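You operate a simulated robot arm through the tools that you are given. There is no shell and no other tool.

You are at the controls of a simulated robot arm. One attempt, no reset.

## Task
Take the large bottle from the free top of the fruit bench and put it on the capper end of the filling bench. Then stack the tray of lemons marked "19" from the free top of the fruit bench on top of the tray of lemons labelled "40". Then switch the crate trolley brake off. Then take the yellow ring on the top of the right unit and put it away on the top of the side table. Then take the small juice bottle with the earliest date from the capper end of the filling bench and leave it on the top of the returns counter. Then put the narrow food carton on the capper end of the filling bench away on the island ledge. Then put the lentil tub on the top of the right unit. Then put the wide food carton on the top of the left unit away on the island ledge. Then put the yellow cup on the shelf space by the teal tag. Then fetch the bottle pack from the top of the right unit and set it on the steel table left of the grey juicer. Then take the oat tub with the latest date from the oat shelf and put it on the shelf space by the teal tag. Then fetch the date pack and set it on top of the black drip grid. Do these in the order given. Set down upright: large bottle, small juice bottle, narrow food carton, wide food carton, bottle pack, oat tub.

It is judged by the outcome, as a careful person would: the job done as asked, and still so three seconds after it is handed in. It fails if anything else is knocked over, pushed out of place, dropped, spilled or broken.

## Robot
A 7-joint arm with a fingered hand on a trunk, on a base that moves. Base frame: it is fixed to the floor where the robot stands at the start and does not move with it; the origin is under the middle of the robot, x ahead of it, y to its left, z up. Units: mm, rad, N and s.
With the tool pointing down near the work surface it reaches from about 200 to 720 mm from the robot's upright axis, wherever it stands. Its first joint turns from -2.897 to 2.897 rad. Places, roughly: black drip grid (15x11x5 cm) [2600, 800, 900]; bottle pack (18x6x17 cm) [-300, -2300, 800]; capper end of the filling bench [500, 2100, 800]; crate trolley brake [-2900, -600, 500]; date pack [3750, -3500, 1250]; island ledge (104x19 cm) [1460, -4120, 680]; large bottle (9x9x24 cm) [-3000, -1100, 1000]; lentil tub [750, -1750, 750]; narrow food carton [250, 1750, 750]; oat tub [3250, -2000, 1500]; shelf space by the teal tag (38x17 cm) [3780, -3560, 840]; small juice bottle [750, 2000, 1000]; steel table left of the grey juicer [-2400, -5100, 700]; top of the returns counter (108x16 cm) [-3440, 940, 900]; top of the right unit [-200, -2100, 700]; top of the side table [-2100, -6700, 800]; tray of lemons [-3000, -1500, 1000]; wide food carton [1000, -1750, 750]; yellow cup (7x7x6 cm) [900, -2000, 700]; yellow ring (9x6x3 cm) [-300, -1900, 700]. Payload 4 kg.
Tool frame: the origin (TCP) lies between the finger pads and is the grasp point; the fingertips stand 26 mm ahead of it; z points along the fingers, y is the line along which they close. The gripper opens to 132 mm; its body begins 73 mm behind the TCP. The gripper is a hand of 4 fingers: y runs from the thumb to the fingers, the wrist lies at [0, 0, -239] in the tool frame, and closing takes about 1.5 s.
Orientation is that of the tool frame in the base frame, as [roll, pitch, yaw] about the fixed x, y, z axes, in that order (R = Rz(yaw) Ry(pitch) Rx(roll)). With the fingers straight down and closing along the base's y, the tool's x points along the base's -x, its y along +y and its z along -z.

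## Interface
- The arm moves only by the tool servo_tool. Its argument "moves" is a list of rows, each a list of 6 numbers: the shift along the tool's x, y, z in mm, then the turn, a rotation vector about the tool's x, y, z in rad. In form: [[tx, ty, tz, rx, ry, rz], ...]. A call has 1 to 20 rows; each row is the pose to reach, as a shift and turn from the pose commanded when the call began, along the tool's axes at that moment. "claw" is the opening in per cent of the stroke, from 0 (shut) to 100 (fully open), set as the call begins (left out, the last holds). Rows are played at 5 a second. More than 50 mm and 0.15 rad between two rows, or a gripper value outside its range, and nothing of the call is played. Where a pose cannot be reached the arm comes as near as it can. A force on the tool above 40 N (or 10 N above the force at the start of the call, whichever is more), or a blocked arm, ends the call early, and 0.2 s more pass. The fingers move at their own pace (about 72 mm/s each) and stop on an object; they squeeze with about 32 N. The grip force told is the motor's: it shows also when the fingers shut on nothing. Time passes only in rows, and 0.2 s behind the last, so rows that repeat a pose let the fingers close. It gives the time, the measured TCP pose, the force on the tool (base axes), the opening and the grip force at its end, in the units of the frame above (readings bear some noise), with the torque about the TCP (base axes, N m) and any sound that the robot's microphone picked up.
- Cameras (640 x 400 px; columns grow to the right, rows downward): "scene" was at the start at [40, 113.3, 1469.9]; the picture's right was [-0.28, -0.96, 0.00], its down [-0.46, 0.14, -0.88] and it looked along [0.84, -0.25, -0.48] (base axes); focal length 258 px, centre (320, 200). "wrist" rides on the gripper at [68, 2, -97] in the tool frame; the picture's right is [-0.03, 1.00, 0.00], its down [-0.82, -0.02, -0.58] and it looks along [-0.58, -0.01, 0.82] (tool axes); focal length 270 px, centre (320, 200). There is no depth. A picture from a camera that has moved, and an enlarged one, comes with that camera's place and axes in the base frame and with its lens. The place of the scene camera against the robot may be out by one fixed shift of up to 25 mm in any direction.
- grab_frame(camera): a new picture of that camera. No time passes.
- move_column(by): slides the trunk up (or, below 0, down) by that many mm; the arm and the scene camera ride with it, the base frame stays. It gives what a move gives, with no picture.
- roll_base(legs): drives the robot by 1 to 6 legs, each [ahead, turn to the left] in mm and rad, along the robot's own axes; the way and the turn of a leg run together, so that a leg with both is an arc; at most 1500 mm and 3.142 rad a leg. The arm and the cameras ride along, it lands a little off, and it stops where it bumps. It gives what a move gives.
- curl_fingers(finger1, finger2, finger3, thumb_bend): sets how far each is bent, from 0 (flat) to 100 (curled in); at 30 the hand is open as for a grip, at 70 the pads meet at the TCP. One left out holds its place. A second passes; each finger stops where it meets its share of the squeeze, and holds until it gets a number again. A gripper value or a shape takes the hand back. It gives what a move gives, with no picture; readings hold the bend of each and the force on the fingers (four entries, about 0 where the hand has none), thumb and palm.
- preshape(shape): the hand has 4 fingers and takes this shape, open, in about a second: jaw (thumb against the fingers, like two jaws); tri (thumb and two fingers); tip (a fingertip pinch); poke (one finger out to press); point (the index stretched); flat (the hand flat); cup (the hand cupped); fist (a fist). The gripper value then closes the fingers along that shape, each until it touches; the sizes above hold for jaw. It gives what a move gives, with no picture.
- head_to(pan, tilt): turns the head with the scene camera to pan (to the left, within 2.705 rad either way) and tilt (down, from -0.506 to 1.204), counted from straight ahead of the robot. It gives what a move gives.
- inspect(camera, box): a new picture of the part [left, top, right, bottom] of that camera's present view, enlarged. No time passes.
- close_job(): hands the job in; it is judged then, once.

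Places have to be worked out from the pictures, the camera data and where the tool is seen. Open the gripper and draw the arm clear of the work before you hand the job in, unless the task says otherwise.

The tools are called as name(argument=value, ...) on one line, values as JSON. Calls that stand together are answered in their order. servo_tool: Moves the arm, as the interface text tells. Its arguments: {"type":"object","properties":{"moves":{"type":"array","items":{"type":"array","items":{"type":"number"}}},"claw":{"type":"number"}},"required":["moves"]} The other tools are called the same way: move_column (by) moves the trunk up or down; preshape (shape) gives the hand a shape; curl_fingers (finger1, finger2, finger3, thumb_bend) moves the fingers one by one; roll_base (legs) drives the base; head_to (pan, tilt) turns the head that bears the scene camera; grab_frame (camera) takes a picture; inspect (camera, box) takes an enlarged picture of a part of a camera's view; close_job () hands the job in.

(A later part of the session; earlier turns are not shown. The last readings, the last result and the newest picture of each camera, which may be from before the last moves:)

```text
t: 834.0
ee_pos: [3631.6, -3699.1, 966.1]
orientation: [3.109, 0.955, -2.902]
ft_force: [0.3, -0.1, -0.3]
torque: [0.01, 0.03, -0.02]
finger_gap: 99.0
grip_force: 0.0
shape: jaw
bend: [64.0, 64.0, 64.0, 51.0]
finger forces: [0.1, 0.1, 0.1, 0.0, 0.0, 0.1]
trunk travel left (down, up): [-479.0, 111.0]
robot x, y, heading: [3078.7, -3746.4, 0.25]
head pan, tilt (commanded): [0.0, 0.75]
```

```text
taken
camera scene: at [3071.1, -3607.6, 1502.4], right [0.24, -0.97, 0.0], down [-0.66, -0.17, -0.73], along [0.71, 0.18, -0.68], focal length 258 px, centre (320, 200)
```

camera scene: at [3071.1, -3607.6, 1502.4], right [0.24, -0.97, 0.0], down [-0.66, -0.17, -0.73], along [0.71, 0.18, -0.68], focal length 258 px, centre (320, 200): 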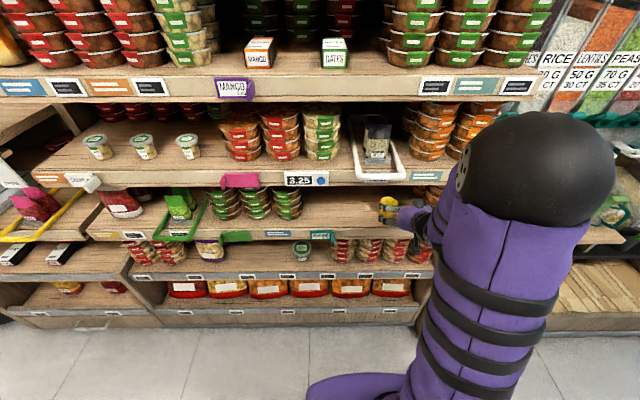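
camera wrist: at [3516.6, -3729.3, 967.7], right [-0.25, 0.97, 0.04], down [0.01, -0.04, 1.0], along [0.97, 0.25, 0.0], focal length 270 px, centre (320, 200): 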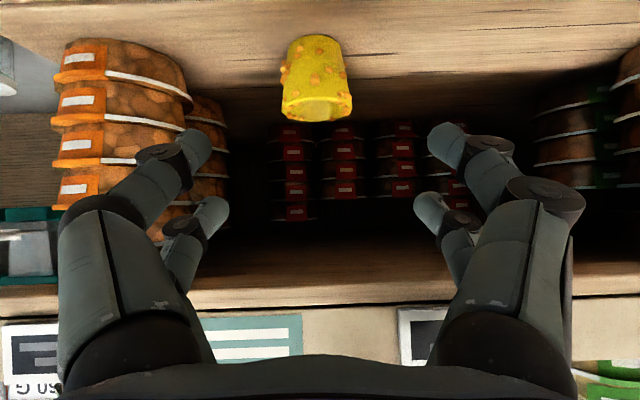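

The cup stands in the space by the teal tag. I back away, bring the hand upright again, and head for the right unit to fetch the bottle pack, approaching from its right side.

roll_base(legs=[[-300, 0]])

servo_tool(moves=[[0, 0, 0, 0, 0.12, 0], [0, 0, 0, 0, 0.24, 0], [0, 0, 0, 0, 0.36, 0], [0, 0, 0, 0, 0.48, 0], [0, 0, 0, 0, 0.6, 0], [0, 0, 0, 0, 0.72, 0], [0, 0, 0, 0, 0.84, 0], [0, 0, 0, 0, 0.955, 0], [0, 0, 0, 0, 0.955, 0]])

roll_base(legs=[[0, 1.637], [1010, 0], [1010, 0], [1000, 0], [0, 1.292]])

roll_base(legs=[[1000, 0], [1000, 0], [950, 0], [0, 1.43], [1430, 0], [0, 1.94]])

head_to(pan=0.0, tilt=0.5)

grab_frame(camera="scene")

```text
t: 836.0
ee_pos: [3341.2, -3773.8, 966.8]
orientation: [3.112, 0.955, -2.903]
ft_force: [-0.3, -0.2, -1.3]
torque: [0.02, 0.0, -0.01]
finger_gap: 98.9
grip_force: 0.1
shape: jaw
bend: [64.0, 64.0, 64.0, 51.0]
finger forces: [0.0, 0.0, 0.0, 0.0, 0.0, 0.1]
trunk travel left (down, up): [-479.0, 111.0]
robot x, y, heading: [2779.1, -3818.0, 0.246]
head pan, tilt (commanded): [0.0, 0.75]
```

```text
t: 838.0
ee_pos: [3341.1, -3774.5, 967.7]
orientation: [3.123, -0.004, -2.876]
ft_force: [0.0, 0.0, 0.4]
torque: [-0.01, 0.03, 0.0]
finger_gap: 99.0
grip_force: 0.1
shape: jaw
bend: [64.0, 64.0, 64.0, 51.0]
finger forces: [0.0, 0.0, 0.0, 0.0, 0.1, 0.1]
out of reach, approached as far as the arm can: row 3
trunk travel left (down, up): [-479.0, 111.0]
robot x, y, heading: [2783.9, -3822.0, 0.245]
head pan, tilt (commanded): [0.0, 0.75]
```

```text
t: 860.9
ee_pos: [1339.3, -841.9, 967.3]
orientation: [3.125, 0.0, 0.025]
ft_force: [-0.6, 0.0, -0.4]
torque: [0.01, 0.0, 0.02]
finger_gap: 98.6
grip_force: 0.0
shape: jaw
bend: [64.0, 64.0, 64.0, 51.0]
finger forces: [0.0, 0.0, 0.0, 0.0, 0.0, 0.0]
trunk travel left (down, up): [-479.0, 111.0]
robot x, y, heading: [1892.9, -929.9, -3.134]
head pan, tilt (commanded): [0.0, 0.75]
```

```text
t: 891.2
ee_pos: [-695.0, -2318.1, 965.8]
orientation: [3.124, -0.001, -2.894]
ft_force: [0.2, 1.0, 0.6]
torque: [-0.02, 0.02, 0.0]
finger_gap: 98.7
grip_force: 0.1
shape: jaw
bend: [64.0, 64.0, 64.0, 51.0]
finger forces: [0.0, 0.0, 0.1, 0.0, 0.0, 0.0]
trunk travel left (down, up): [-479.0, 111.0]
robot x, y, heading: [-1252.2, -2356.6, 0.229]
head pan, tilt (commanded): [0.0, 0.75]
```

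```text
t: 891.9
ee_pos: [-693.8, -2318.7, 966.2]
orientation: [3.124, 0.0, -2.893]
ft_force: [-0.4, -0.5, 0.0]
torque: [0.0, 0.01, 0.01]
finger_gap: 98.9
grip_force: 0.1
shape: jaw
bend: [64.0, 64.0, 64.0, 51.0]
finger forces: [0.0, 0.1, 0.0, 0.1, 0.1, 0.0]
trunk travel left (down, up): [-479.0, 111.0]
robot x, y, heading: [-1253.8, -2356.4, 0.228]
head pan, tilt (commanded): [0.0, 0.499]
```

```text
taken
camera scene: at [-1244.4, -2214.0, 1524.4], right [0.23, -0.97, 0.0], down [-0.47, -0.11, -0.88], along [0.85, 0.2, -0.48], focal length 258 px, centre (320, 200)
```

scene: 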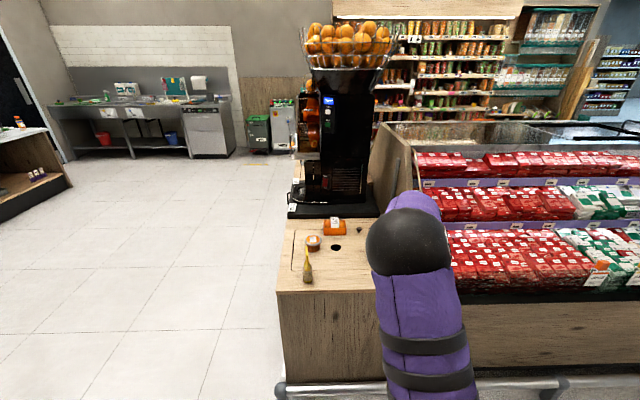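

grab_frame(camera="wrist")

```text
taken
camera wrist: at [-760.2, -2335.1, 1063.9], right [-0.22, 0.98, 0.02], down [0.8, 0.17, 0.58], along [0.56, 0.14, -0.82], focal length 270 px, centre (320, 200)
```

wrist: 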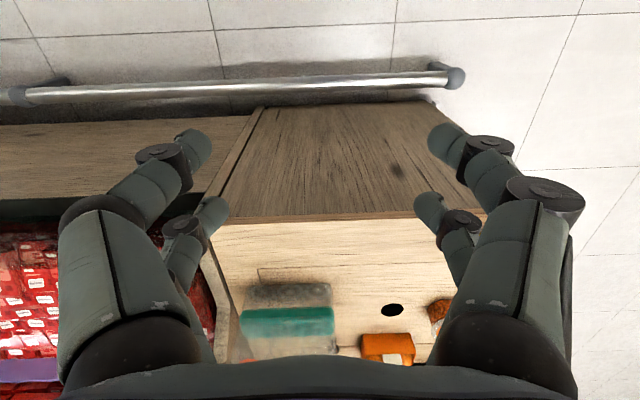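

The pack stands near the wooden divider. I shift the base about 130 mm along and then move closer, staying behind the bumper rail.

roll_base(legs=[[0, -1.54], [130, 0], [0, 1.57], [350, 0]])

grab_frame(camera="wrist")

head_to(pan=-0.1, tilt=0.8)

grab_frame(camera="scene")

```text
t: 903.4
ee_pos: [-329.3, -2331.3, 967.4]
orientation: [3.124, 0.001, -2.856]
ft_force: [0.1, 0.3, 1.2]
torque: [-0.03, 0.01, -0.01]
finger_gap: 98.9
grip_force: 0.0
shape: jaw
bend: [64.0, 64.0, 64.0, 51.0]
finger forces: [0.0, 0.0, 0.0, 0.0, 0.0, 0.1]
trunk travel left (down, up): [-479.0, 111.0]
robot x, y, heading: [-885.6, -2393.0, 0.271]
head pan, tilt (commanded): [0.0, 0.499]
```

```text
taken
camera wrist: at [-395.0, -2350.3, 1063.8], right [-0.26, 0.97, 0.02], down [0.79, 0.2, 0.58], along [0.55, 0.16, -0.82], focal length 270 px, centre (320, 200)
```

wrist: 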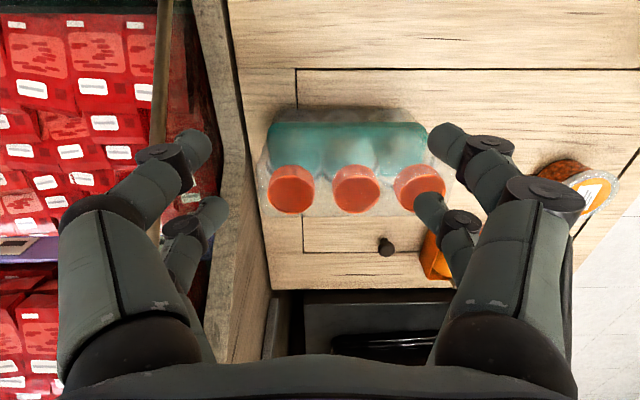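

```text
t: 904.2
ee_pos: [-328.7, -2331.4, 967.3]
orientation: [3.123, 0.0, -2.856]
ft_force: [0.6, 0.1, 0.3]
torque: [-0.01, 0.04, 0.01]
finger_gap: 98.7
grip_force: 0.0
shape: jaw
bend: [64.0, 64.0, 64.0, 51.0]
finger forces: [0.0, 0.0, 0.0, 0.0, 0.1, 0.0]
trunk travel left (down, up): [-479.0, 111.0]
robot x, y, heading: [-887.7, -2391.8, 0.266]
head pan, tilt (commanded): [-0.099, 0.799]
```

```text
taken
camera scene: at [-892.4, -2259.0, 1498.5], right [0.17, -0.99, 0.0], down [-0.71, -0.12, -0.7], along [0.69, 0.12, -0.72], focal length 258 px, centre (320, 200)
```

scene: 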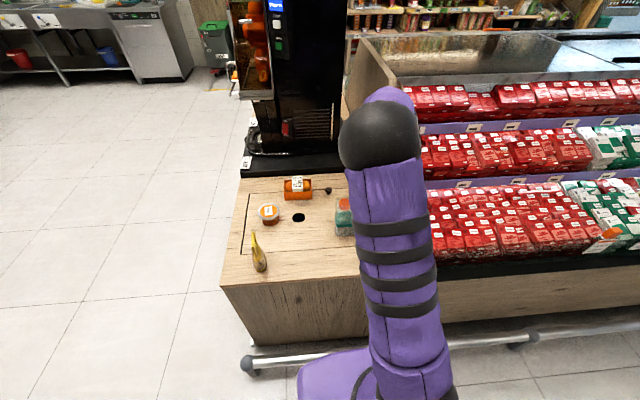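

The pack holds three bottles with orange caps, long side along the divider, centre near (-287, -2288), top at about 878. I need the jaws across its 6 cm thickness, so I turn the hand a quarter turn with the camera side away from the divider.

servo_tool(moves=[[0, 0, -10, 0, 0, 0.13], [0, 0, -20, 0, 0, 0.26], [0, 0, -30, 0, 0, 0.39], [0, 0, -40, 0, 0, 0.52], [0, 0, -50, 0, 0, 0.65], [0, 0, -50, 0, 0, 0.78], [0, 0, -50, 0, 0, 0.91], [0, 0, -50, 0, 0, 1.04], [0, 0, -50, 0, 0, 1.17], [0, 0, -50, 0, 0, 1.3], [0, 0, -50, 0, 0, 1.43], [0, 0, -50, 0, 0, 1.58], [0, 0, -50, 0, 0, 1.58]], claw=100)

grab_frame(camera="wrist")

```text
t: 907.0
ee_pos: [-327.9, -2332.0, 1016.2]
orientation: [-3.14, -0.019, 1.845]
ft_force: [0.1, 0.4, -0.3]
torque: [0.01, 0.01, 0.0]
finger_gap: 131.9
grip_force: 0.1
shape: jaw
bend: [30.0, 30.0, 30.0, 30.0]
finger forces: [0.0, 0.1, 0.0, 0.0, 0.0, 0.0]
trunk travel left (down, up): [-479.0, 111.0]
robot x, y, heading: [-887.3, -2390.5, 0.269]
head pan, tilt (commanded): [-0.099, 0.799]
```

```text
taken
camera wrist: at [-345.6, -2267.1, 1115.3], right [0.97, 0.25, 0.0], down [0.2, -0.8, 0.56], along [0.14, -0.55, -0.83], focal length 270 px, centre (320, 200)
```

wrist: 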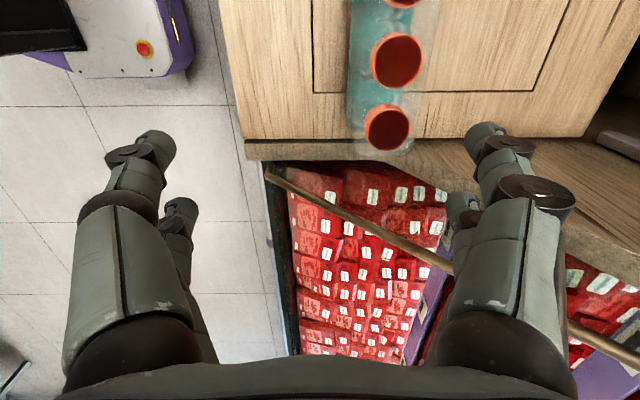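

The turn worked. I move over the middle cap and lower part-way to check alignment.

servo_tool(moves=[[11, 19, 0, 0, 0, 0], [22, 38, 0, 0, 0, 0], [33, 58, 0, 0, 0, 0], [33, 58, 40, 0, 0, 0], [33, 58, 80, 0, 0, 0], [33, 58, 80, 0, 0, 0]])

grab_frame(camera="wrist")

```text
t: 908.4
ee_pos: [-282.8, -2282.5, 934.5]
orientation: [-3.141, -0.018, 1.844]
ft_force: [1.0, -0.6, 0.2]
torque: [0.02, -0.02, 0.03]
finger_gap: 132.0
grip_force: 0.2
shape: jaw
bend: [30.0, 30.0, 30.0, 30.0]
finger forces: [0.1, 0.1, 0.0, 0.0, 0.0, 0.0]
trunk travel left (down, up): [-479.0, 111.0]
robot x, y, heading: [-882.6, -2390.7, 0.271]
head pan, tilt (commanded): [-0.099, 0.799]
```

```text
taken
camera wrist: at [-298.5, -2218.5, 1033.6], right [0.97, 0.25, 0.0], down [0.21, -0.8, 0.56], along [0.14, -0.55, -0.83], focal length 270 px, centre (320, 200)
```

wrist: 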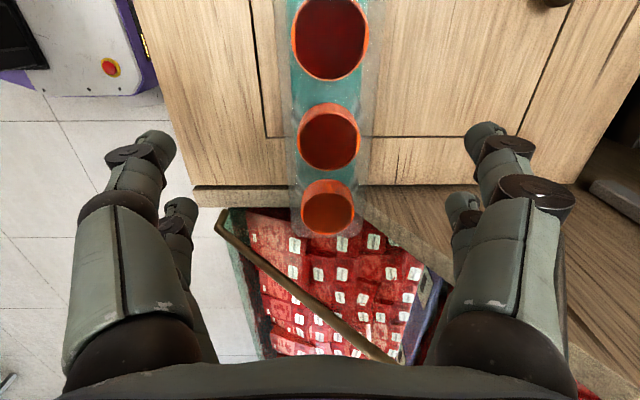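

Caps come out evenly spaced at 52 mm, confirming the top at z≈878. I centre and lower so the fingers straddle the pack.

servo_tool(moves=[[4, 6, 15, 0, 0, 0], [4, 6, 45, 0, 0, 0], [4, 6, 75, 0, 0, 0], [4, 6, 98, 0, 0, 0], [4, 6, 111, 0, 0, 0], [4, 6, 111, 0, 0, 0]])

grab_frame(camera="wrist")

```text
t: 909.8
ee_pos: [-279.1, -2275.9, 827.0]
orientation: [3.141, -0.018, 1.848]
ft_force: [0.1, 0.4, -0.4]
torque: [0.0, -0.01, 0.02]
finger_gap: 131.8
grip_force: 0.0
shape: jaw
bend: [30.0, 30.0, 30.0, 30.0]
finger forces: [0.0, 0.0, 0.0, 0.0, 0.0, 0.0]
trunk travel left (down, up): [-479.0, 111.0]
robot x, y, heading: [-887.9, -2386.7, 0.27]
head pan, tilt (commanded): [-0.099, 0.799]
```

```text
taken
camera wrist: at [-295.1, -2211.1, 924.2], right [0.97, 0.25, 0.0], down [0.21, -0.8, 0.56], along [0.14, -0.55, -0.83], focal length 270 px, centre (320, 200)
```

wrist: 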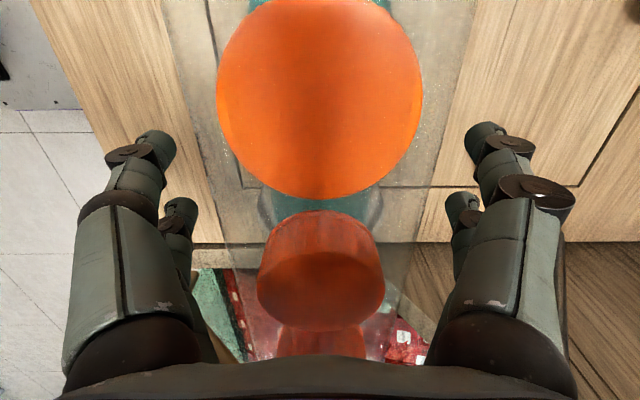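

servo_tool(moves=[[0, 0, 2, 0, 0, 0], [0, 0, 4, 0, 0, 0], [0, 0, 4, 0, 0, 0], [0, 0, 4, 0, 0, 0], [0, 0, 4, 0, 0, 0], [0, 0, 4, 0, 0, 0], [0, 0, 4, 0, 0, 0], [0, 0, 4, 0, 0, 0], [0, 0, 4, 0, 0, 0]], claw=0)

grab_frame(camera="wrist")

```text
t: 911.8
ee_pos: [-279.3, -2274.2, 822.4]
orientation: [-3.141, -0.019, 1.846]
ft_force: [0.1, -0.1, -0.1]
torque: [0.01, 0.01, 0.0]
finger_gap: 52.2
grip_force: 31.8
shape: jaw
bend: [73.0, 73.0, 73.0, 70.0]
finger forces: [29.1, 29.2, 28.8, 0.0, 29.4, 0.1]
trunk travel left (down, up): [-479.0, 111.0]
robot x, y, heading: [-883.2, -2392.0, 0.263]
head pan, tilt (commanded): [-0.099, 0.799]
```

```text
taken
camera wrist: at [-295.1, -2210.8, 920.5], right [0.97, 0.25, 0.0], down [0.21, -0.8, 0.56], along [0.14, -0.55, -0.83], focal length 270 px, centre (320, 200)
```

wrist: 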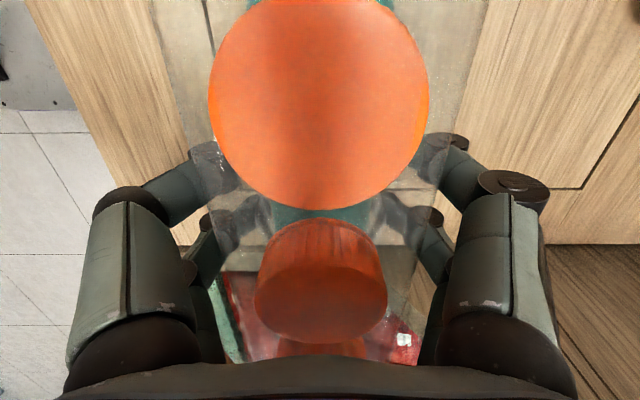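

Even grip. I lift slightly, check the weight, and then raise it clear.

servo_tool(moves=[[0, 0, -8, 0, 0, 0], [0, 0, -20, 0, 0, 0], [0, 0, -20, 0, 0, 0]])

servo_tool(moves=[[0, 0, -30, 0, 0, 0], [0, 0, -65, 0, 0, 0], [0, 0, -100, 0, 0, 0], [0, 0, -135, 0, 0, 0], [0, 0, -170, 0, 0, 0], [0, 0, -200, 0, 0, 0], [0, 0, -220, 0, 0, 0], [0, 0, -220, 0, 0, 0]])

grab_frame(camera="wrist")

grab_frame(camera="scene")

```text
t: 912.6
ee_pos: [-277.9, -2275.1, 842.7]
orientation: [3.141, -0.018, 1.849]
ft_force: [0.0, 0.0, -1.5]
torque: [0.01, 0.02, 0.01]
finger_gap: 52.4
grip_force: 31.8
shape: jaw
bend: [73.0, 73.0, 73.0, 70.0]
finger forces: [29.1, 29.2, 28.7, 0.0, 29.4, 0.1]
trunk travel left (down, up): [-479.0, 111.0]
robot x, y, heading: [-891.6, -2391.5, 0.261]
head pan, tilt (commanded): [-0.099, 0.799]
```

```text
t: 914.4
ee_pos: [-276.1, -2278.6, 1063.6]
orientation: [-3.141, -0.017, 1.847]
ft_force: [1.2, -0.1, -1.8]
torque: [0.01, 0.05, 0.01]
finger_gap: 52.5
grip_force: 32.1
shape: jaw
bend: [73.0, 73.0, 73.0, 70.0]
finger forces: [29.0, 29.2, 28.7, 0.1, 29.4, 0.0]
trunk travel left (down, up): [-479.0, 111.0]
robot x, y, heading: [-885.9, -2390.2, 0.266]
head pan, tilt (commanded): [-0.099, 0.799]
```

```text
taken
camera wrist: at [-294.1, -2214.7, 1161.1], right [0.97, 0.25, 0.0], down [0.21, -0.8, 0.56], along [0.14, -0.55, -0.83], focal length 270 px, centre (320, 200)
```

wrist: 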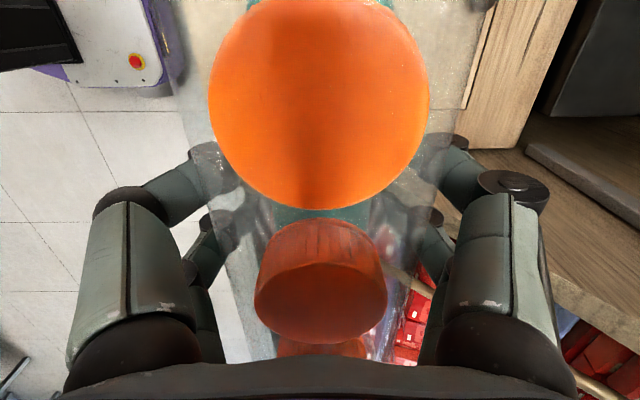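

```text
taken
camera scene: at [-892.3, -2259.0, 1498.4], right [0.17, -0.99, 0.0], down [-0.71, -0.12, -0.7], along [0.69, 0.12, -0.72], focal length 258 px, centre (320, 200)
```

scene: 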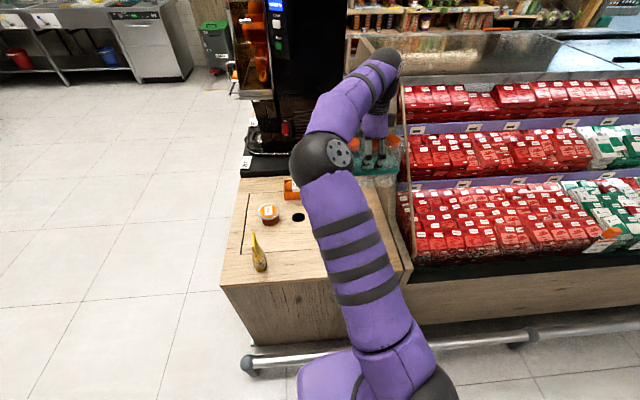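

The pack is held upright. I draw it back and drive down the aisle to the steel table with the grey juicer.

servo_tool(moves=[[0, -35, 0, 0, 0, 0], [0, -70, 0, 0, 0, 0], [0, -105, 0, 0, 0, 0], [0, -135, 0, 0, 0, 0], [0, -135, 0, 0, 0, 0]])

roll_base(legs=[[-250, 0], [0, -1.953], [1200, 0], [1190, 0], [0, -1.193]])

head_to(pan=0.0, tilt=0.5)

grab_frame(camera="scene")

grab_frame(camera="wrist")

```text
t: 915.6
ee_pos: [-408.0, -2317.3, 1062.8]
orientation: [-3.14, -0.018, 1.848]
ft_force: [0.6, -0.5, -0.1]
torque: [0.02, 0.02, 0.01]
finger_gap: 51.9
grip_force: 31.9
shape: jaw
bend: [73.0, 73.0, 73.0, 70.0]
finger forces: [29.2, 29.4, 28.9, 0.0, 29.6, 0.0]
trunk travel left (down, up): [-479.0, 111.0]
robot x, y, heading: [-887.3, -2390.8, 0.269]
head pan, tilt (commanded): [-0.099, 0.799]
```

```text
t: 937.3
ee_pos: [-1853.7, -4912.3, 1062.7]
orientation: [-3.141, -0.018, -1.29]
ft_force: [0.2, 0.2, -1.2]
torque: [-0.03, 0.01, -0.05]
finger_gap: 51.4
grip_force: 31.7
shape: jaw
bend: [73.0, 73.0, 73.0, 70.0]
finger forces: [28.8, 28.9, 28.6, 0.0, 29.1, 0.0]
trunk travel left (down, up): [-479.0, 111.0]
robot x, y, heading: [-1375.9, -4839.7, -2.868]
head pan, tilt (commanded): [-0.099, 0.799]
```

```text
t: 938.1
ee_pos: [-1855.5, -4912.4, 1063.5]
orientation: [-3.141, -0.018, -1.289]
ft_force: [1.0, 0.6, -0.4]
torque: [-0.01, 0.0, 0.03]
finger_gap: 51.4
grip_force: 32.2
shape: jaw
bend: [73.0, 73.0, 73.0, 70.0]
finger forces: [28.8, 29.0, 28.6, 0.1, 29.0, 0.1]
trunk travel left (down, up): [-479.0, 111.0]
robot x, y, heading: [-1377.5, -4839.7, -2.869]
head pan, tilt (commanded): [0.0, 0.499]
```

```text
taken
camera scene: at [-1352.5, -5007.1, 1524.3], right [-0.27, 0.96, 0.0], down [0.46, 0.13, -0.88], along [-0.85, -0.24, -0.48], focal length 258 px, centre (320, 200)
```

scene: 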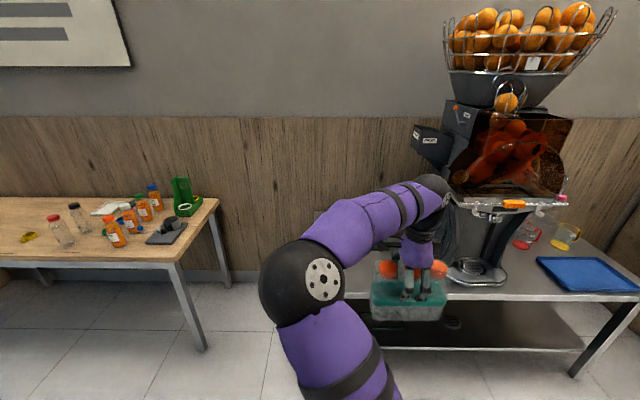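

```text
taken
camera wrist: at [-1838.4, -4976.8, 1160.8], right [-0.97, -0.25, 0.0], down [-0.21, 0.8, 0.56], along [-0.14, 0.54, -0.83], focal length 270 px, centre (320, 200)
```

wrist: 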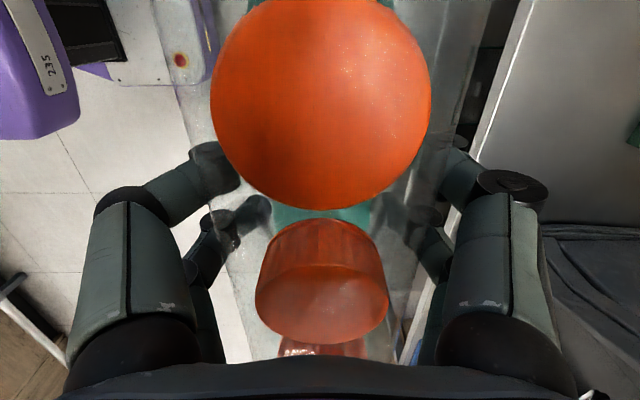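

My arm hides the table left of the juicer. I move the hand to the right to see that area.

servo_tool(moves=[[-40, 0, 0, 0, 0, 0], [-80, 0, 0, 0, 0, 0], [-120, 0, 0, 0, 0, 0], [-160, 0, 0, 0, 0, 0], [-200, -10, 0, 0, 0, 0], [-240, -20, 0, 0, 0, 0], [-240, -20, 0, 0, 0, 0]])

head_to(pan=0.0, tilt=0.6)

grab_frame(camera="scene")

```text
t: 939.7
ee_pos: [-1903.4, -4675.7, 1058.1]
orientation: [3.14, -0.019, -1.291]
ft_force: [0.9, 0.4, -1.2]
torque: [-0.01, 0.01, -0.05]
finger_gap: 51.6
grip_force: 31.4
shape: jaw
bend: [73.0, 73.0, 73.0, 70.0]
finger forces: [28.8, 28.9, 28.5, 0.0, 29.2, 0.0]
trunk travel left (down, up): [-479.0, 111.0]
robot x, y, heading: [-1375.1, -4838.6, -2.867]
head pan, tilt (commanded): [0.0, 0.499]
```

```text
t: 940.4
ee_pos: [-1902.3, -4676.3, 1058.6]
orientation: [-3.14, -0.018, -1.289]
ft_force: [0.1, 1.4, -1.7]
torque: [-0.03, 0.03, 0.01]
finger_gap: 51.6
grip_force: 32.6
shape: jaw
bend: [73.0, 73.0, 73.0, 70.0]
finger forces: [28.8, 28.9, 28.6, 0.0, 29.1, 0.1]
trunk travel left (down, up): [-479.0, 111.0]
robot x, y, heading: [-1370.9, -4835.8, -2.874]
head pan, tilt (commanded): [0.0, 0.6]
```

```text
taken
camera scene: at [-1350.1, -5006.3, 1515.4], right [-0.27, 0.96, 0.0], down [0.54, 0.15, -0.83], along [-0.79, -0.22, -0.56], focal length 258 px, centre (320, 200)
```

scene: 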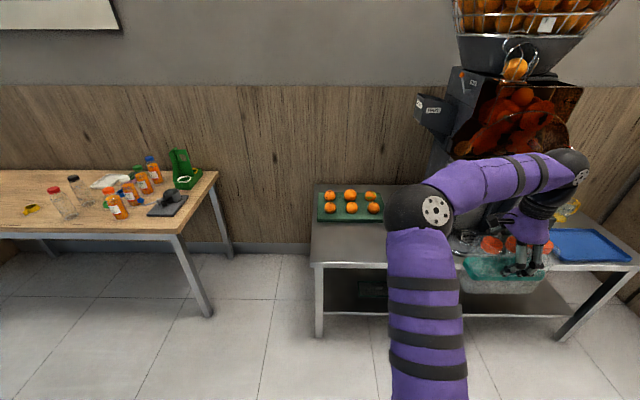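

The steel table left of the juicer has an orange tray at the back and a clear front strip. I bring the hand back to the left and drive 350 mm closer.

servo_tool(moves=[[40, 3, 0, 0, 0, 0], [80, 6, 0, 0, 0, 0], [120, 10, 0, 0, 0, 0], [160, 14, 0, 0, 0, 0], [200, 18, 0, 0, 0, 0], [240, 20, 0, 0, 0, 0], [280, 25, 0, 0, 0, 0], [280, 25, 0, 0, 0, 0]])

roll_base(legs=[[350, 0]])

head_to(pan=0.0, tilt=0.8)

grab_frame(camera="scene")

grab_frame(camera="wrist")

```text
t: 942.1
ee_pos: [-1849.7, -4953.4, 1064.3]
orientation: [3.141, -0.017, -1.291]
ft_force: [-0.2, -0.5, -0.9]
torque: [0.0, 0.05, -0.02]
finger_gap: 51.1
grip_force: 31.6
shape: jaw
bend: [73.0, 73.0, 73.0, 70.0]
finger forces: [28.8, 28.9, 28.7, 0.0, 29.0, 0.0]
trunk travel left (down, up): [-479.0, 111.0]
robot x, y, heading: [-1376.6, -4835.5, -2.867]
head pan, tilt (commanded): [0.0, 0.6]
```

```text
t: 944.4
ee_pos: [-2186.8, -5046.8, 1063.0]
orientation: [-3.141, -0.017, -1.288]
ft_force: [0.0, 0.4, -1.5]
torque: [-0.03, 0.0, 0.01]
finger_gap: 51.2
grip_force: 31.8
shape: jaw
bend: [73.0, 73.0, 73.0, 70.0]
finger forces: [28.8, 28.9, 28.6, 0.1, 29.1, 0.1]
trunk travel left (down, up): [-479.0, 111.0]
robot x, y, heading: [-1713.1, -4929.0, -2.867]
head pan, tilt (commanded): [0.0, 0.6]
```

```text
t: 945.1
ee_pos: [-2185.5, -5048.1, 1063.4]
orientation: [-3.141, -0.018, -1.287]
ft_force: [1.3, 0.0, -0.9]
torque: [0.0, 0.0, 0.03]
finger_gap: 51.1
grip_force: 32.6
shape: jaw
bend: [73.0, 73.0, 73.0, 70.0]
finger forces: [28.8, 28.9, 28.6, 0.1, 29.1, 0.1]
trunk travel left (down, up): [-479.0, 111.0]
robot x, y, heading: [-1711.2, -4928.3, -2.87]
head pan, tilt (commanded): [0.0, 0.799]
```

```text
taken
camera scene: at [-1678.7, -5098.3, 1498.5], right [-0.27, 0.96, 0.0], down [0.69, 0.19, -0.7], along [-0.67, -0.19, -0.72], focal length 258 px, centre (320, 200)
```

scene: 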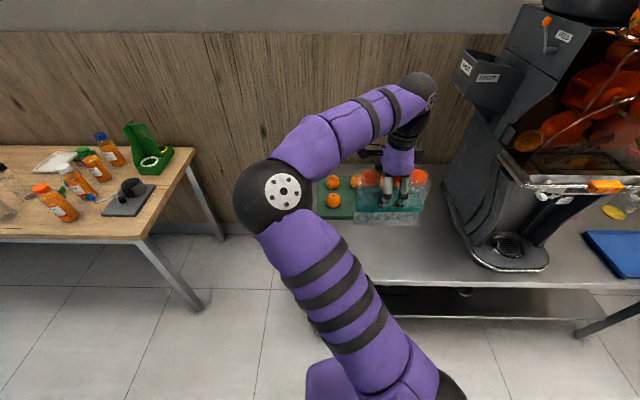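

```text
taken
camera wrist: at [-2169.3, -5112.3, 1161.5], right [-0.97, -0.25, 0.0], down [-0.21, 0.8, 0.56], along [-0.14, 0.54, -0.83], focal length 270 px, centre (320, 200)
```

wrist: 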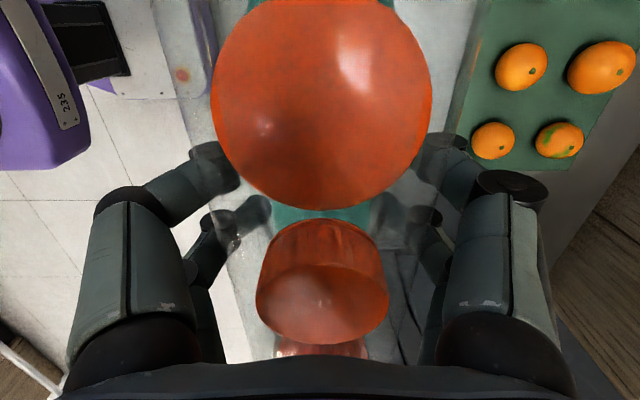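

The pack is over the clear front strip, well in front of the orange tray. I lower it.

servo_tool(moves=[[0, 10, 30, 0, 0, 0], [0, 15, 65, 0, 0, 0], [0, 15, 100, 0, 0, 0], [0, 15, 135, 0, 0, 0], [0, 15, 160, 0, 0, 0], [0, 15, 175, 0, 0, 0], [0, 15, 175, 0, 0, 0]])

grab_frame(camera="wrist")

inspect(camera="scene", box=[290, 130, 510, 300])

```text
t: 946.7
ee_pos: [-2199.8, -5054.7, 886.6]
orientation: [-3.141, -0.018, -1.287]
ft_force: [-0.6, 0.4, -0.1]
torque: [-0.01, 0.0, -0.04]
finger_gap: 51.2
grip_force: 31.9
shape: jaw
bend: [73.0, 73.0, 73.0, 70.0]
finger forces: [28.8, 28.9, 28.6, 0.0, 29.0, 0.0]
trunk travel left (down, up): [-479.0, 111.0]
robot x, y, heading: [-1713.9, -4930.4, -2.877]
head pan, tilt (commanded): [0.0, 0.799]
```

```text
taken
camera wrist: at [-2183.0, -5119.7, 986.1], right [-0.97, -0.25, 0.0], down [-0.21, 0.8, 0.56], along [-0.14, 0.54, -0.83], focal length 270 px, centre (320, 200)
```

wrist: 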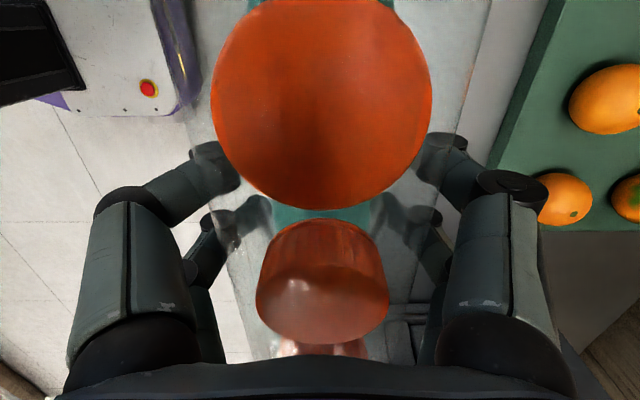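

```text
2.35 times, centred on (400, 215) of scene
camera zoom: at [-1678.8, -5098.3, 1498.4], right [-0.27, 0.96, 0.0], down [0.69, 0.19, -0.7], along [-0.67, -0.19, -0.72], focal length 607 px, centre (132, 165)
```

zoom: 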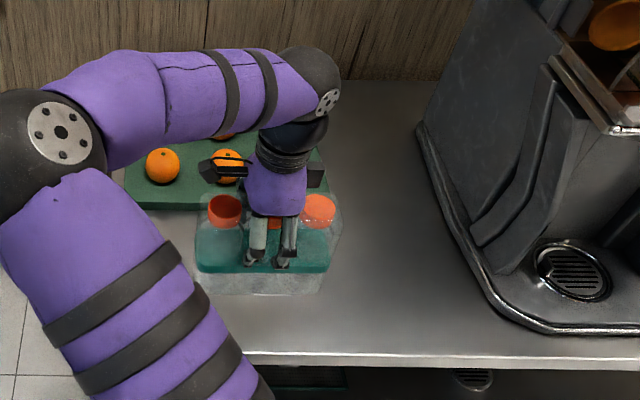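

servo_tool(moves=[[0, 0, 5, 0, 0, 0], [0, 0, 10, 0, 0, 0], [0, 0, 15, 0, 0, 0], [0, 0, 18, 0, 0, 0], [0, 0, 18, 0, 0, 0]])

```text
t: 947.9
ee_pos: [-2198.8, -5055.2, 869.5]
orientation: [-3.141, -0.02, -1.289]
ft_force: [-0.3, 0.2, -1.7]
torque: [0.0, 0.01, -0.01]
finger_gap: 51.4
grip_force: 32.0
shape: jaw
bend: [73.0, 73.0, 73.0, 70.0]
finger forces: [28.9, 28.9, 28.6, 0.0, 29.0, 0.0]
trunk travel left (down, up): [-479.0, 111.0]
robot x, y, heading: [-1712.2, -4932.2, -2.868]
head pan, tilt (commanded): [0.0, 0.799]
```

servo_tool(moves=[[0, 0, 4, 0, 0, 0], [0, 0, 8, 0, 0, 0], [0, 0, 12, 0, 0, 0], [0, 0, 12, 0, 0, 0]])

```text
t: 948.9
ee_pos: [-2198.9, -5055.1, 857.0]
orientation: [3.141, -0.019, -1.288]
ft_force: [0.5, 0.0, -0.7]
torque: [-0.03, 0.0, 0.0]
finger_gap: 51.2
grip_force: 32.2
shape: jaw
bend: [73.0, 73.0, 73.0, 70.0]
finger forces: [28.9, 28.9, 28.6, 0.0, 29.0, 0.1]
trunk travel left (down, up): [-479.0, 111.0]
robot x, y, heading: [-1708.6, -4933.2, -2.865]
head pan, tilt (commanded): [0.0, 0.799]
```

servo_tool(moves=[[0, 0, 3, 0, 0, 0], [0, 0, 6, 0, 0, 0], [0, 0, 9, 0, 0, 0], [0, 0, 9, 0, 0, 0]])

inspect(camera="scene", box=[290, 130, 510, 300])

```text
t: 949.9
ee_pos: [-2199.1, -5055.5, 849.7]
orientation: [3.141, -0.017, -1.288]
ft_force: [-1.1, 0.1, -1.3]
torque: [-0.03, 0.03, -0.01]
finger_gap: 51.1
grip_force: 32.3
shape: jaw
bend: [73.0, 73.0, 73.0, 70.0]
finger forces: [28.8, 29.0, 28.5, 0.1, 29.1, 0.1]
trunk travel left (down, up): [-479.0, 111.0]
robot x, y, heading: [-1712.8, -4932.2, -2.863]
head pan, tilt (commanded): [0.0, 0.799]
```

```text
2.35 times, centred on (400, 215) of scene
camera zoom: at [-1678.7, -5098.3, 1498.4], right [-0.27, 0.96, 0.0], down [0.69, 0.19, -0.7], along [-0.67, -0.19, -0.72], focal length 607 px, centre (132, 165)
```

zoom: 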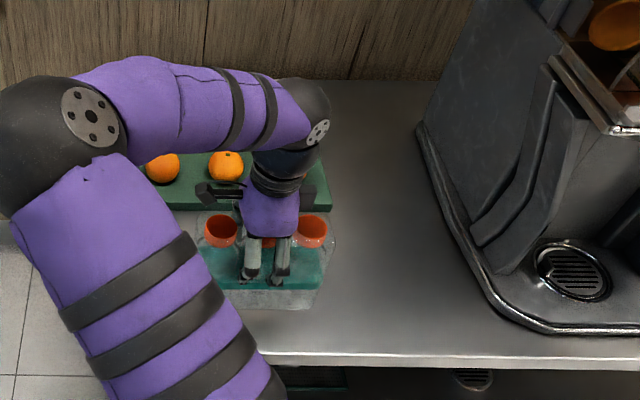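

servo_tool(moves=[[0, 0, 3, 0, 0, 0], [0, 0, 6, 0, 0, 0], [0, 0, 9, 0, 0, 0], [0, 0, 9, 0, 0, 0]])

```text
t: 950.9
ee_pos: [-2199.3, -5056.2, 839.2]
orientation: [3.141, -0.018, -1.287]
ft_force: [0.1, -0.5, -0.7]
torque: [-0.01, 0.0, 0.0]
finger_gap: 51.3
grip_force: 32.1
shape: jaw
bend: [73.0, 73.0, 73.0, 70.0]
finger forces: [28.8, 28.8, 28.6, 0.0, 28.9, 0.0]
trunk travel left (down, up): [-479.0, 111.0]
robot x, y, heading: [-1711.7, -4931.2, -2.87]
head pan, tilt (commanded): [0.0, 0.799]
```

servo_tool(moves=[[0, 0, 3, 0, 0, 0], [0, 0, 6, 0, 0, 0], [0, 0, 9, 0, 0, 0], [0, 0, 9, 0, 0, 0]])

```text
t: 951.9
ee_pos: [-2199.0, -5056.1, 831.3]
orientation: [-3.141, -0.017, -1.287]
ft_force: [-1.3, 0.0, -1.4]
torque: [-0.01, 0.01, 0.01]
finger_gap: 51.2
grip_force: 32.4
shape: jaw
bend: [73.0, 73.0, 73.0, 70.0]
finger forces: [28.8, 29.0, 28.6, 0.0, 29.0, 0.1]
trunk travel left (down, up): [-479.0, 111.0]
robot x, y, heading: [-1711.5, -4931.8, -2.872]
head pan, tilt (commanded): [0.0, 0.799]
```

servo_tool(moves=[[0, 0, 3, 0, 0, 0], [0, 0, 6, 0, 0, 0], [0, 0, 9, 0, 0, 0], [0, 0, 9, 0, 0, 0]])

inspect(camera="scene", box=[290, 130, 510, 300])

```text
t: 952.9
ee_pos: [-2198.0, -5055.9, 821.5]
orientation: [3.141, -0.016, -1.289]
ft_force: [-0.2, 0.4, -1.1]
torque: [0.0, 0.0, 0.03]
finger_gap: 51.0
grip_force: 32.5
shape: jaw
bend: [73.0, 73.0, 73.0, 70.0]
finger forces: [28.8, 28.9, 28.6, 0.0, 29.0, 0.0]
trunk travel left (down, up): [-479.0, 111.0]
robot x, y, heading: [-1712.6, -4934.8, -2.866]
head pan, tilt (commanded): [0.0, 0.799]
```

```text
2.35 times, centred on (400, 215) of scene
camera zoom: at [-1678.7, -5098.3, 1498.4], right [-0.27, 0.96, 0.0], down [0.69, 0.19, -0.7], along [-0.67, -0.19, -0.72], focal length 607 px, centre (132, 165)
```

zoom: 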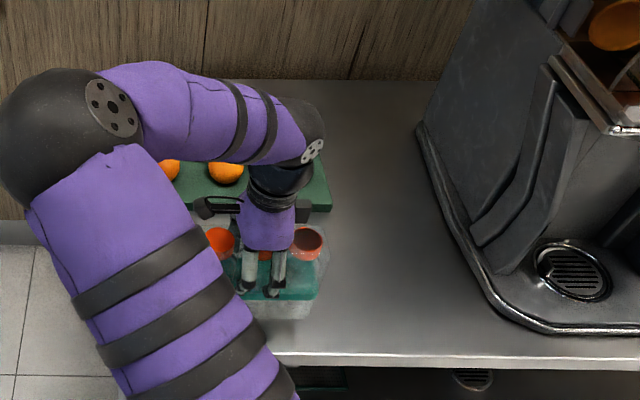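

servo_tool(moves=[[0, 0, 3, 0, 0, 0], [0, 0, 6, 0, 0, 0], [0, 0, 9, 0, 0, 0], [0, 0, 9, 0, 0, 0]])

```text
t: 953.9
ee_pos: [-2199.9, -5056.7, 812.7]
orientation: [-3.139, -0.017, -1.286]
ft_force: [0.0, -0.3, -1.3]
torque: [0.0, 0.01, 0.01]
finger_gap: 51.3
grip_force: 32.1
shape: jaw
bend: [73.0, 73.0, 73.0, 70.0]
finger forces: [28.8, 28.8, 28.6, 0.0, 29.0, 0.0]
trunk travel left (down, up): [-479.0, 111.0]
robot x, y, heading: [-1711.8, -4932.4, -2.868]
head pan, tilt (commanded): [0.0, 0.799]
```

servo_tool(moves=[[0, 0, 3, 0, 0, 0], [0, 0, 6, 0, 0, 0], [0, 0, 9, 0, 0, 0], [0, 0, 9, 0, 0, 0]])

grab_frame(camera="wrist")

```text
t: 954.9
ee_pos: [-2198.5, -5056.3, 804.3]
orientation: [-3.138, -0.016, -1.288]
ft_force: [-0.1, 0.1, -0.2]
torque: [-0.02, 0.0, 0.03]
finger_gap: 51.1
grip_force: 31.8
shape: jaw
bend: [73.0, 73.0, 73.0, 70.0]
finger forces: [28.8, 28.9, 28.5, 0.0, 29.0, 0.0]
trunk travel left (down, up): [-479.0, 111.0]
robot x, y, heading: [-1711.2, -4936.3, -2.867]
head pan, tilt (commanded): [0.0, 0.799]
```

```text
taken
camera wrist: at [-2181.9, -5121.1, 902.6], right [-0.97, -0.25, 0.0], down [-0.21, 0.8, 0.56], along [-0.14, 0.54, -0.83], focal length 270 px, centre (320, 200)
```

wrist: 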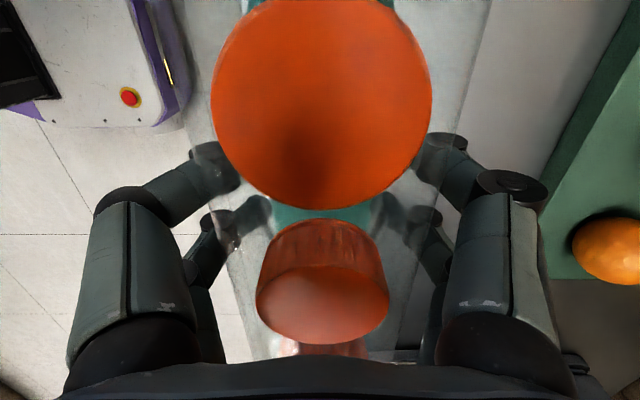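

No contact yet at bottom z≈690, and the pack is nearer the front edge than I'd like. I shift it 50 mm further in and keep lowering.

servo_tool(moves=[[0, 15, 0, 0, 0, 0], [0, 30, 0, 0, 0, 0], [0, 50, 0, 0, 0, 0], [0, 50, 4, 0, 0, 0], [0, 50, 8, 0, 0, 0], [0, 50, 8, 0, 0, 0]])

inspect(camera="scene", box=[290, 130, 510, 300])

```text
t: 956.3
ee_pos: [-2246.7, -5070.4, 795.7]
orientation: [3.14, -0.017, -1.288]
ft_force: [0.4, 0.6, -1.0]
torque: [0.0, -0.01, 0.04]
finger_gap: 51.3
grip_force: 32.2
shape: jaw
bend: [73.0, 73.0, 73.0, 70.0]
finger forces: [28.8, 28.8, 28.8, 0.1, 29.1, 0.0]
trunk travel left (down, up): [-479.0, 111.0]
robot x, y, heading: [-1713.0, -4930.1, -2.865]
head pan, tilt (commanded): [0.0, 0.799]
```

```text
2.35 times, centred on (400, 215) of scene
camera zoom: at [-1678.8, -5098.4, 1498.4], right [-0.27, 0.96, 0.0], down [0.69, 0.19, -0.7], along [-0.67, -0.19, -0.72], focal length 607 px, centre (132, 165)
```

zoom: 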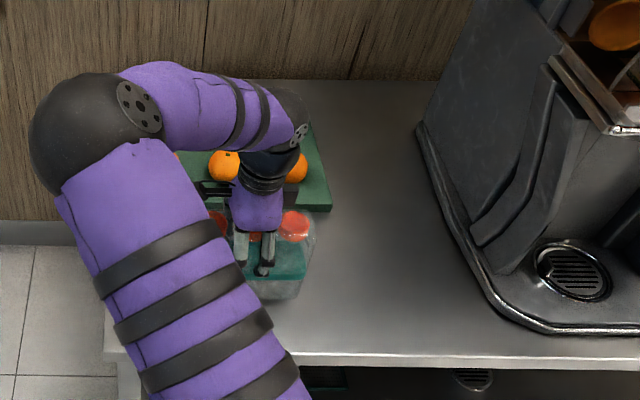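

servo_tool(moves=[[0, 0, 3, 0, 0, 0], [0, 0, 6, 0, 0, 0], [0, 0, 9, 0, 0, 0], [0, 0, 9, 0, 0, 0]])

```text
t: 957.3
ee_pos: [-2247.4, -5071.0, 786.9]
orientation: [-3.141, -0.017, -1.288]
ft_force: [0.1, -0.4, -0.9]
torque: [-0.05, 0.03, -0.02]
finger_gap: 50.8
grip_force: 32.4
shape: jaw
bend: [73.0, 73.0, 73.0, 70.0]
finger forces: [28.8, 28.9, 28.7, 0.0, 29.1, 0.1]
trunk travel left (down, up): [-479.0, 111.0]
robot x, y, heading: [-1715.4, -4928.7, -2.868]
head pan, tilt (commanded): [0.0, 0.799]
```

servo_tool(moves=[[0, 0, 3, 0, 0, 0], [0, 0, 6, 0, 0, 0], [0, 0, 9, 0, 0, 0], [0, 0, 9, 0, 0, 0]])

```text
t: 958.3
ee_pos: [-2246.5, -5071.4, 780.4]
orientation: [3.139, -0.017, -1.29]
ft_force: [1.6, -0.3, 27.9]
torque: [-0.1, -0.24, 0.01]
finger_gap: 51.1
grip_force: 32.1
shape: jaw
bend: [74.0, 74.0, 74.0, 70.0]
finger forces: [31.7, 31.3, 31.0, 0.0, 33.2, 0.1]
trunk travel left (down, up): [-479.0, 111.0]
robot x, y, heading: [-1707.0, -4932.8, -2.869]
head pan, tilt (commanded): [0.0, 0.799]
```

Contact, with the table top at about z=667. I relax and open the fingers.

servo_tool(moves=[[0, 0, -2, 0, 0, 0], [0, 0, -4, 0, 0, 0], [0, 0, -4, 0, 0, 0]])

servo_tool(moves=[[0, 0, 0, 0, 0, 0], [0, 0, 0, 0, 0, 0], [0, 0, 0, 0, 0, 0], [0, 0, 0, 0, 0, 0], [0, 0, 0, 0, 0, 0], [0, 0, 0, 0, 0, 0], [0, 0, 0, 0, 0, 0]], claw=85)

grab_frame(camera="wrist")

```text
t: 959.1
ee_pos: [-2245.0, -5070.7, 780.4]
orientation: [-3.138, -0.018, -1.289]
ft_force: [-1.3, 1.4, 3.8]
torque: [-0.11, 0.1, -0.08]
finger_gap: 51.2
grip_force: 32.0
shape: jaw
bend: [74.0, 74.0, 74.0, 70.0]
finger forces: [32.1, 31.5, 30.9, 0.0, 31.5, 0.0]
trunk travel left (down, up): [-479.0, 111.0]
robot x, y, heading: [-1709.5, -4929.4, -2.87]
head pan, tilt (commanded): [0.0, 0.799]
```

```text
t: 960.7
ee_pos: [-2246.4, -5070.7, 783.3]
orientation: [-3.14, -0.017, -1.288]
ft_force: [-0.3, 0.2, -1.0]
torque: [-0.01, 0.01, 0.0]
finger_gap: 112.0
grip_force: 0.1
shape: jaw
bend: [54.0, 54.0, 54.0, 38.0]
finger forces: [0.0, 0.0, 0.1, 0.0, 0.0, 0.1]
trunk travel left (down, up): [-479.0, 111.0]
robot x, y, heading: [-1709.9, -4930.7, -2.867]
head pan, tilt (commanded): [0.0, 0.799]
```

```text
taken
camera wrist: at [-2230.3, -5135.4, 880.7], right [-0.97, -0.25, 0.0], down [-0.21, 0.8, 0.56], along [-0.14, 0.54, -0.83], focal length 270 px, centre (320, 200)
```

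wrist: 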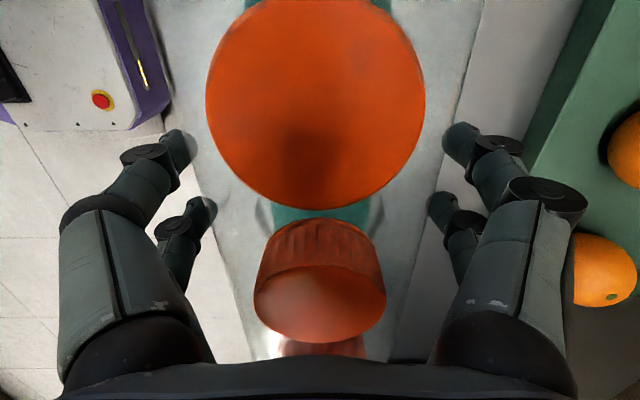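

The pack stands upright on the steel table. I lift straight up, draw back, and return the hand to its natural angle.

servo_tool(moves=[[0, 0, -20, 0, 0, 0], [0, 0, -50, 0, 0, 0], [0, 0, -90, 0, 0, 0], [0, 0, -135, 0, 0, 0], [0, 0, -180, 0, 0, 0], [0, 0, -220, 0, 0, 0], [0, -40, -250, 0, 0, 0], [0, -80, -260, 0, 0, 0], [0, -80, -260, 0, 0, 0]])

servo_tool(moves=[[0, 0, 0, 0, 0, -0.13], [0, 0, 0, 0, 0, -0.26], [0, 0, 0, 0, 0, -0.39], [0, 0, 0, 0, 0, -0.52], [0, 0, 0, 0, 0, -0.65], [0, 0, 0, 0, 0, -0.78], [0, 0, 0, 0, 0, -0.91], [0, 0, 0, 0, 0, -1.04], [0, 0, 0, 0, 0, -1.17], [0, 0, 0, 0, 0, -1.3], [0, 0, 0, 0, 0, -1.43], [0, 0, 0, 0, 0, -1.56], [0, 0, 0, 0, 0, -1.56]])

grab_frame(camera="scene")

grab_frame(camera="wrist")

```text
t: 962.7
ee_pos: [-2170.5, -5043.3, 1043.9]
orientation: [-3.141, -0.018, -1.289]
ft_force: [-1.0, -0.7, 0.3]
torque: [0.03, 0.03, 0.0]
finger_gap: 111.9
grip_force: 0.0
shape: jaw
bend: [54.0, 54.0, 54.0, 38.0]
finger forces: [0.0, 0.1, 0.1, 0.1, 0.0, 0.0]
trunk travel left (down, up): [-479.0, 111.0]
robot x, y, heading: [-1713.8, -4928.2, -2.87]
head pan, tilt (commanded): [0.0, 0.799]
```

```text
t: 965.5
ee_pos: [-2171.4, -5043.8, 1041.9]
orientation: [3.123, 0.002, 0.275]
ft_force: [-0.1, -0.1, 0.1]
torque: [0.0, 0.04, 0.02]
finger_gap: 112.1
grip_force: 0.1
shape: jaw
bend: [54.0, 54.0, 54.0, 38.0]
finger forces: [0.0, 0.1, 0.0, 0.0, 0.0, 0.1]
trunk travel left (down, up): [-479.0, 111.0]
robot x, y, heading: [-1712.2, -4930.6, -2.864]
head pan, tilt (commanded): [0.0, 0.799]
```

```text
taken
camera scene: at [-1678.6, -5098.2, 1498.5], right [-0.27, 0.96, 0.0], down [0.69, 0.19, -0.7], along [-0.67, -0.19, -0.72], focal length 258 px, centre (320, 200)
```

scene: 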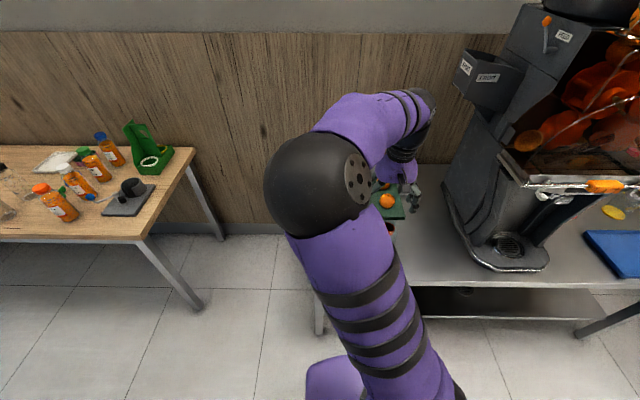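

```text
taken
camera wrist: at [-2105.8, -5025.4, 1139.3], right [0.25, -0.97, 0.02], down [-0.79, -0.19, 0.58], along [-0.56, -0.16, -0.82], focal length 270 px, centre (320, 200)
```

wrist: 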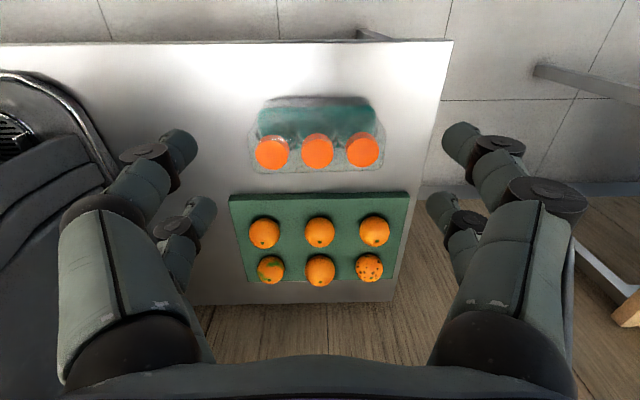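

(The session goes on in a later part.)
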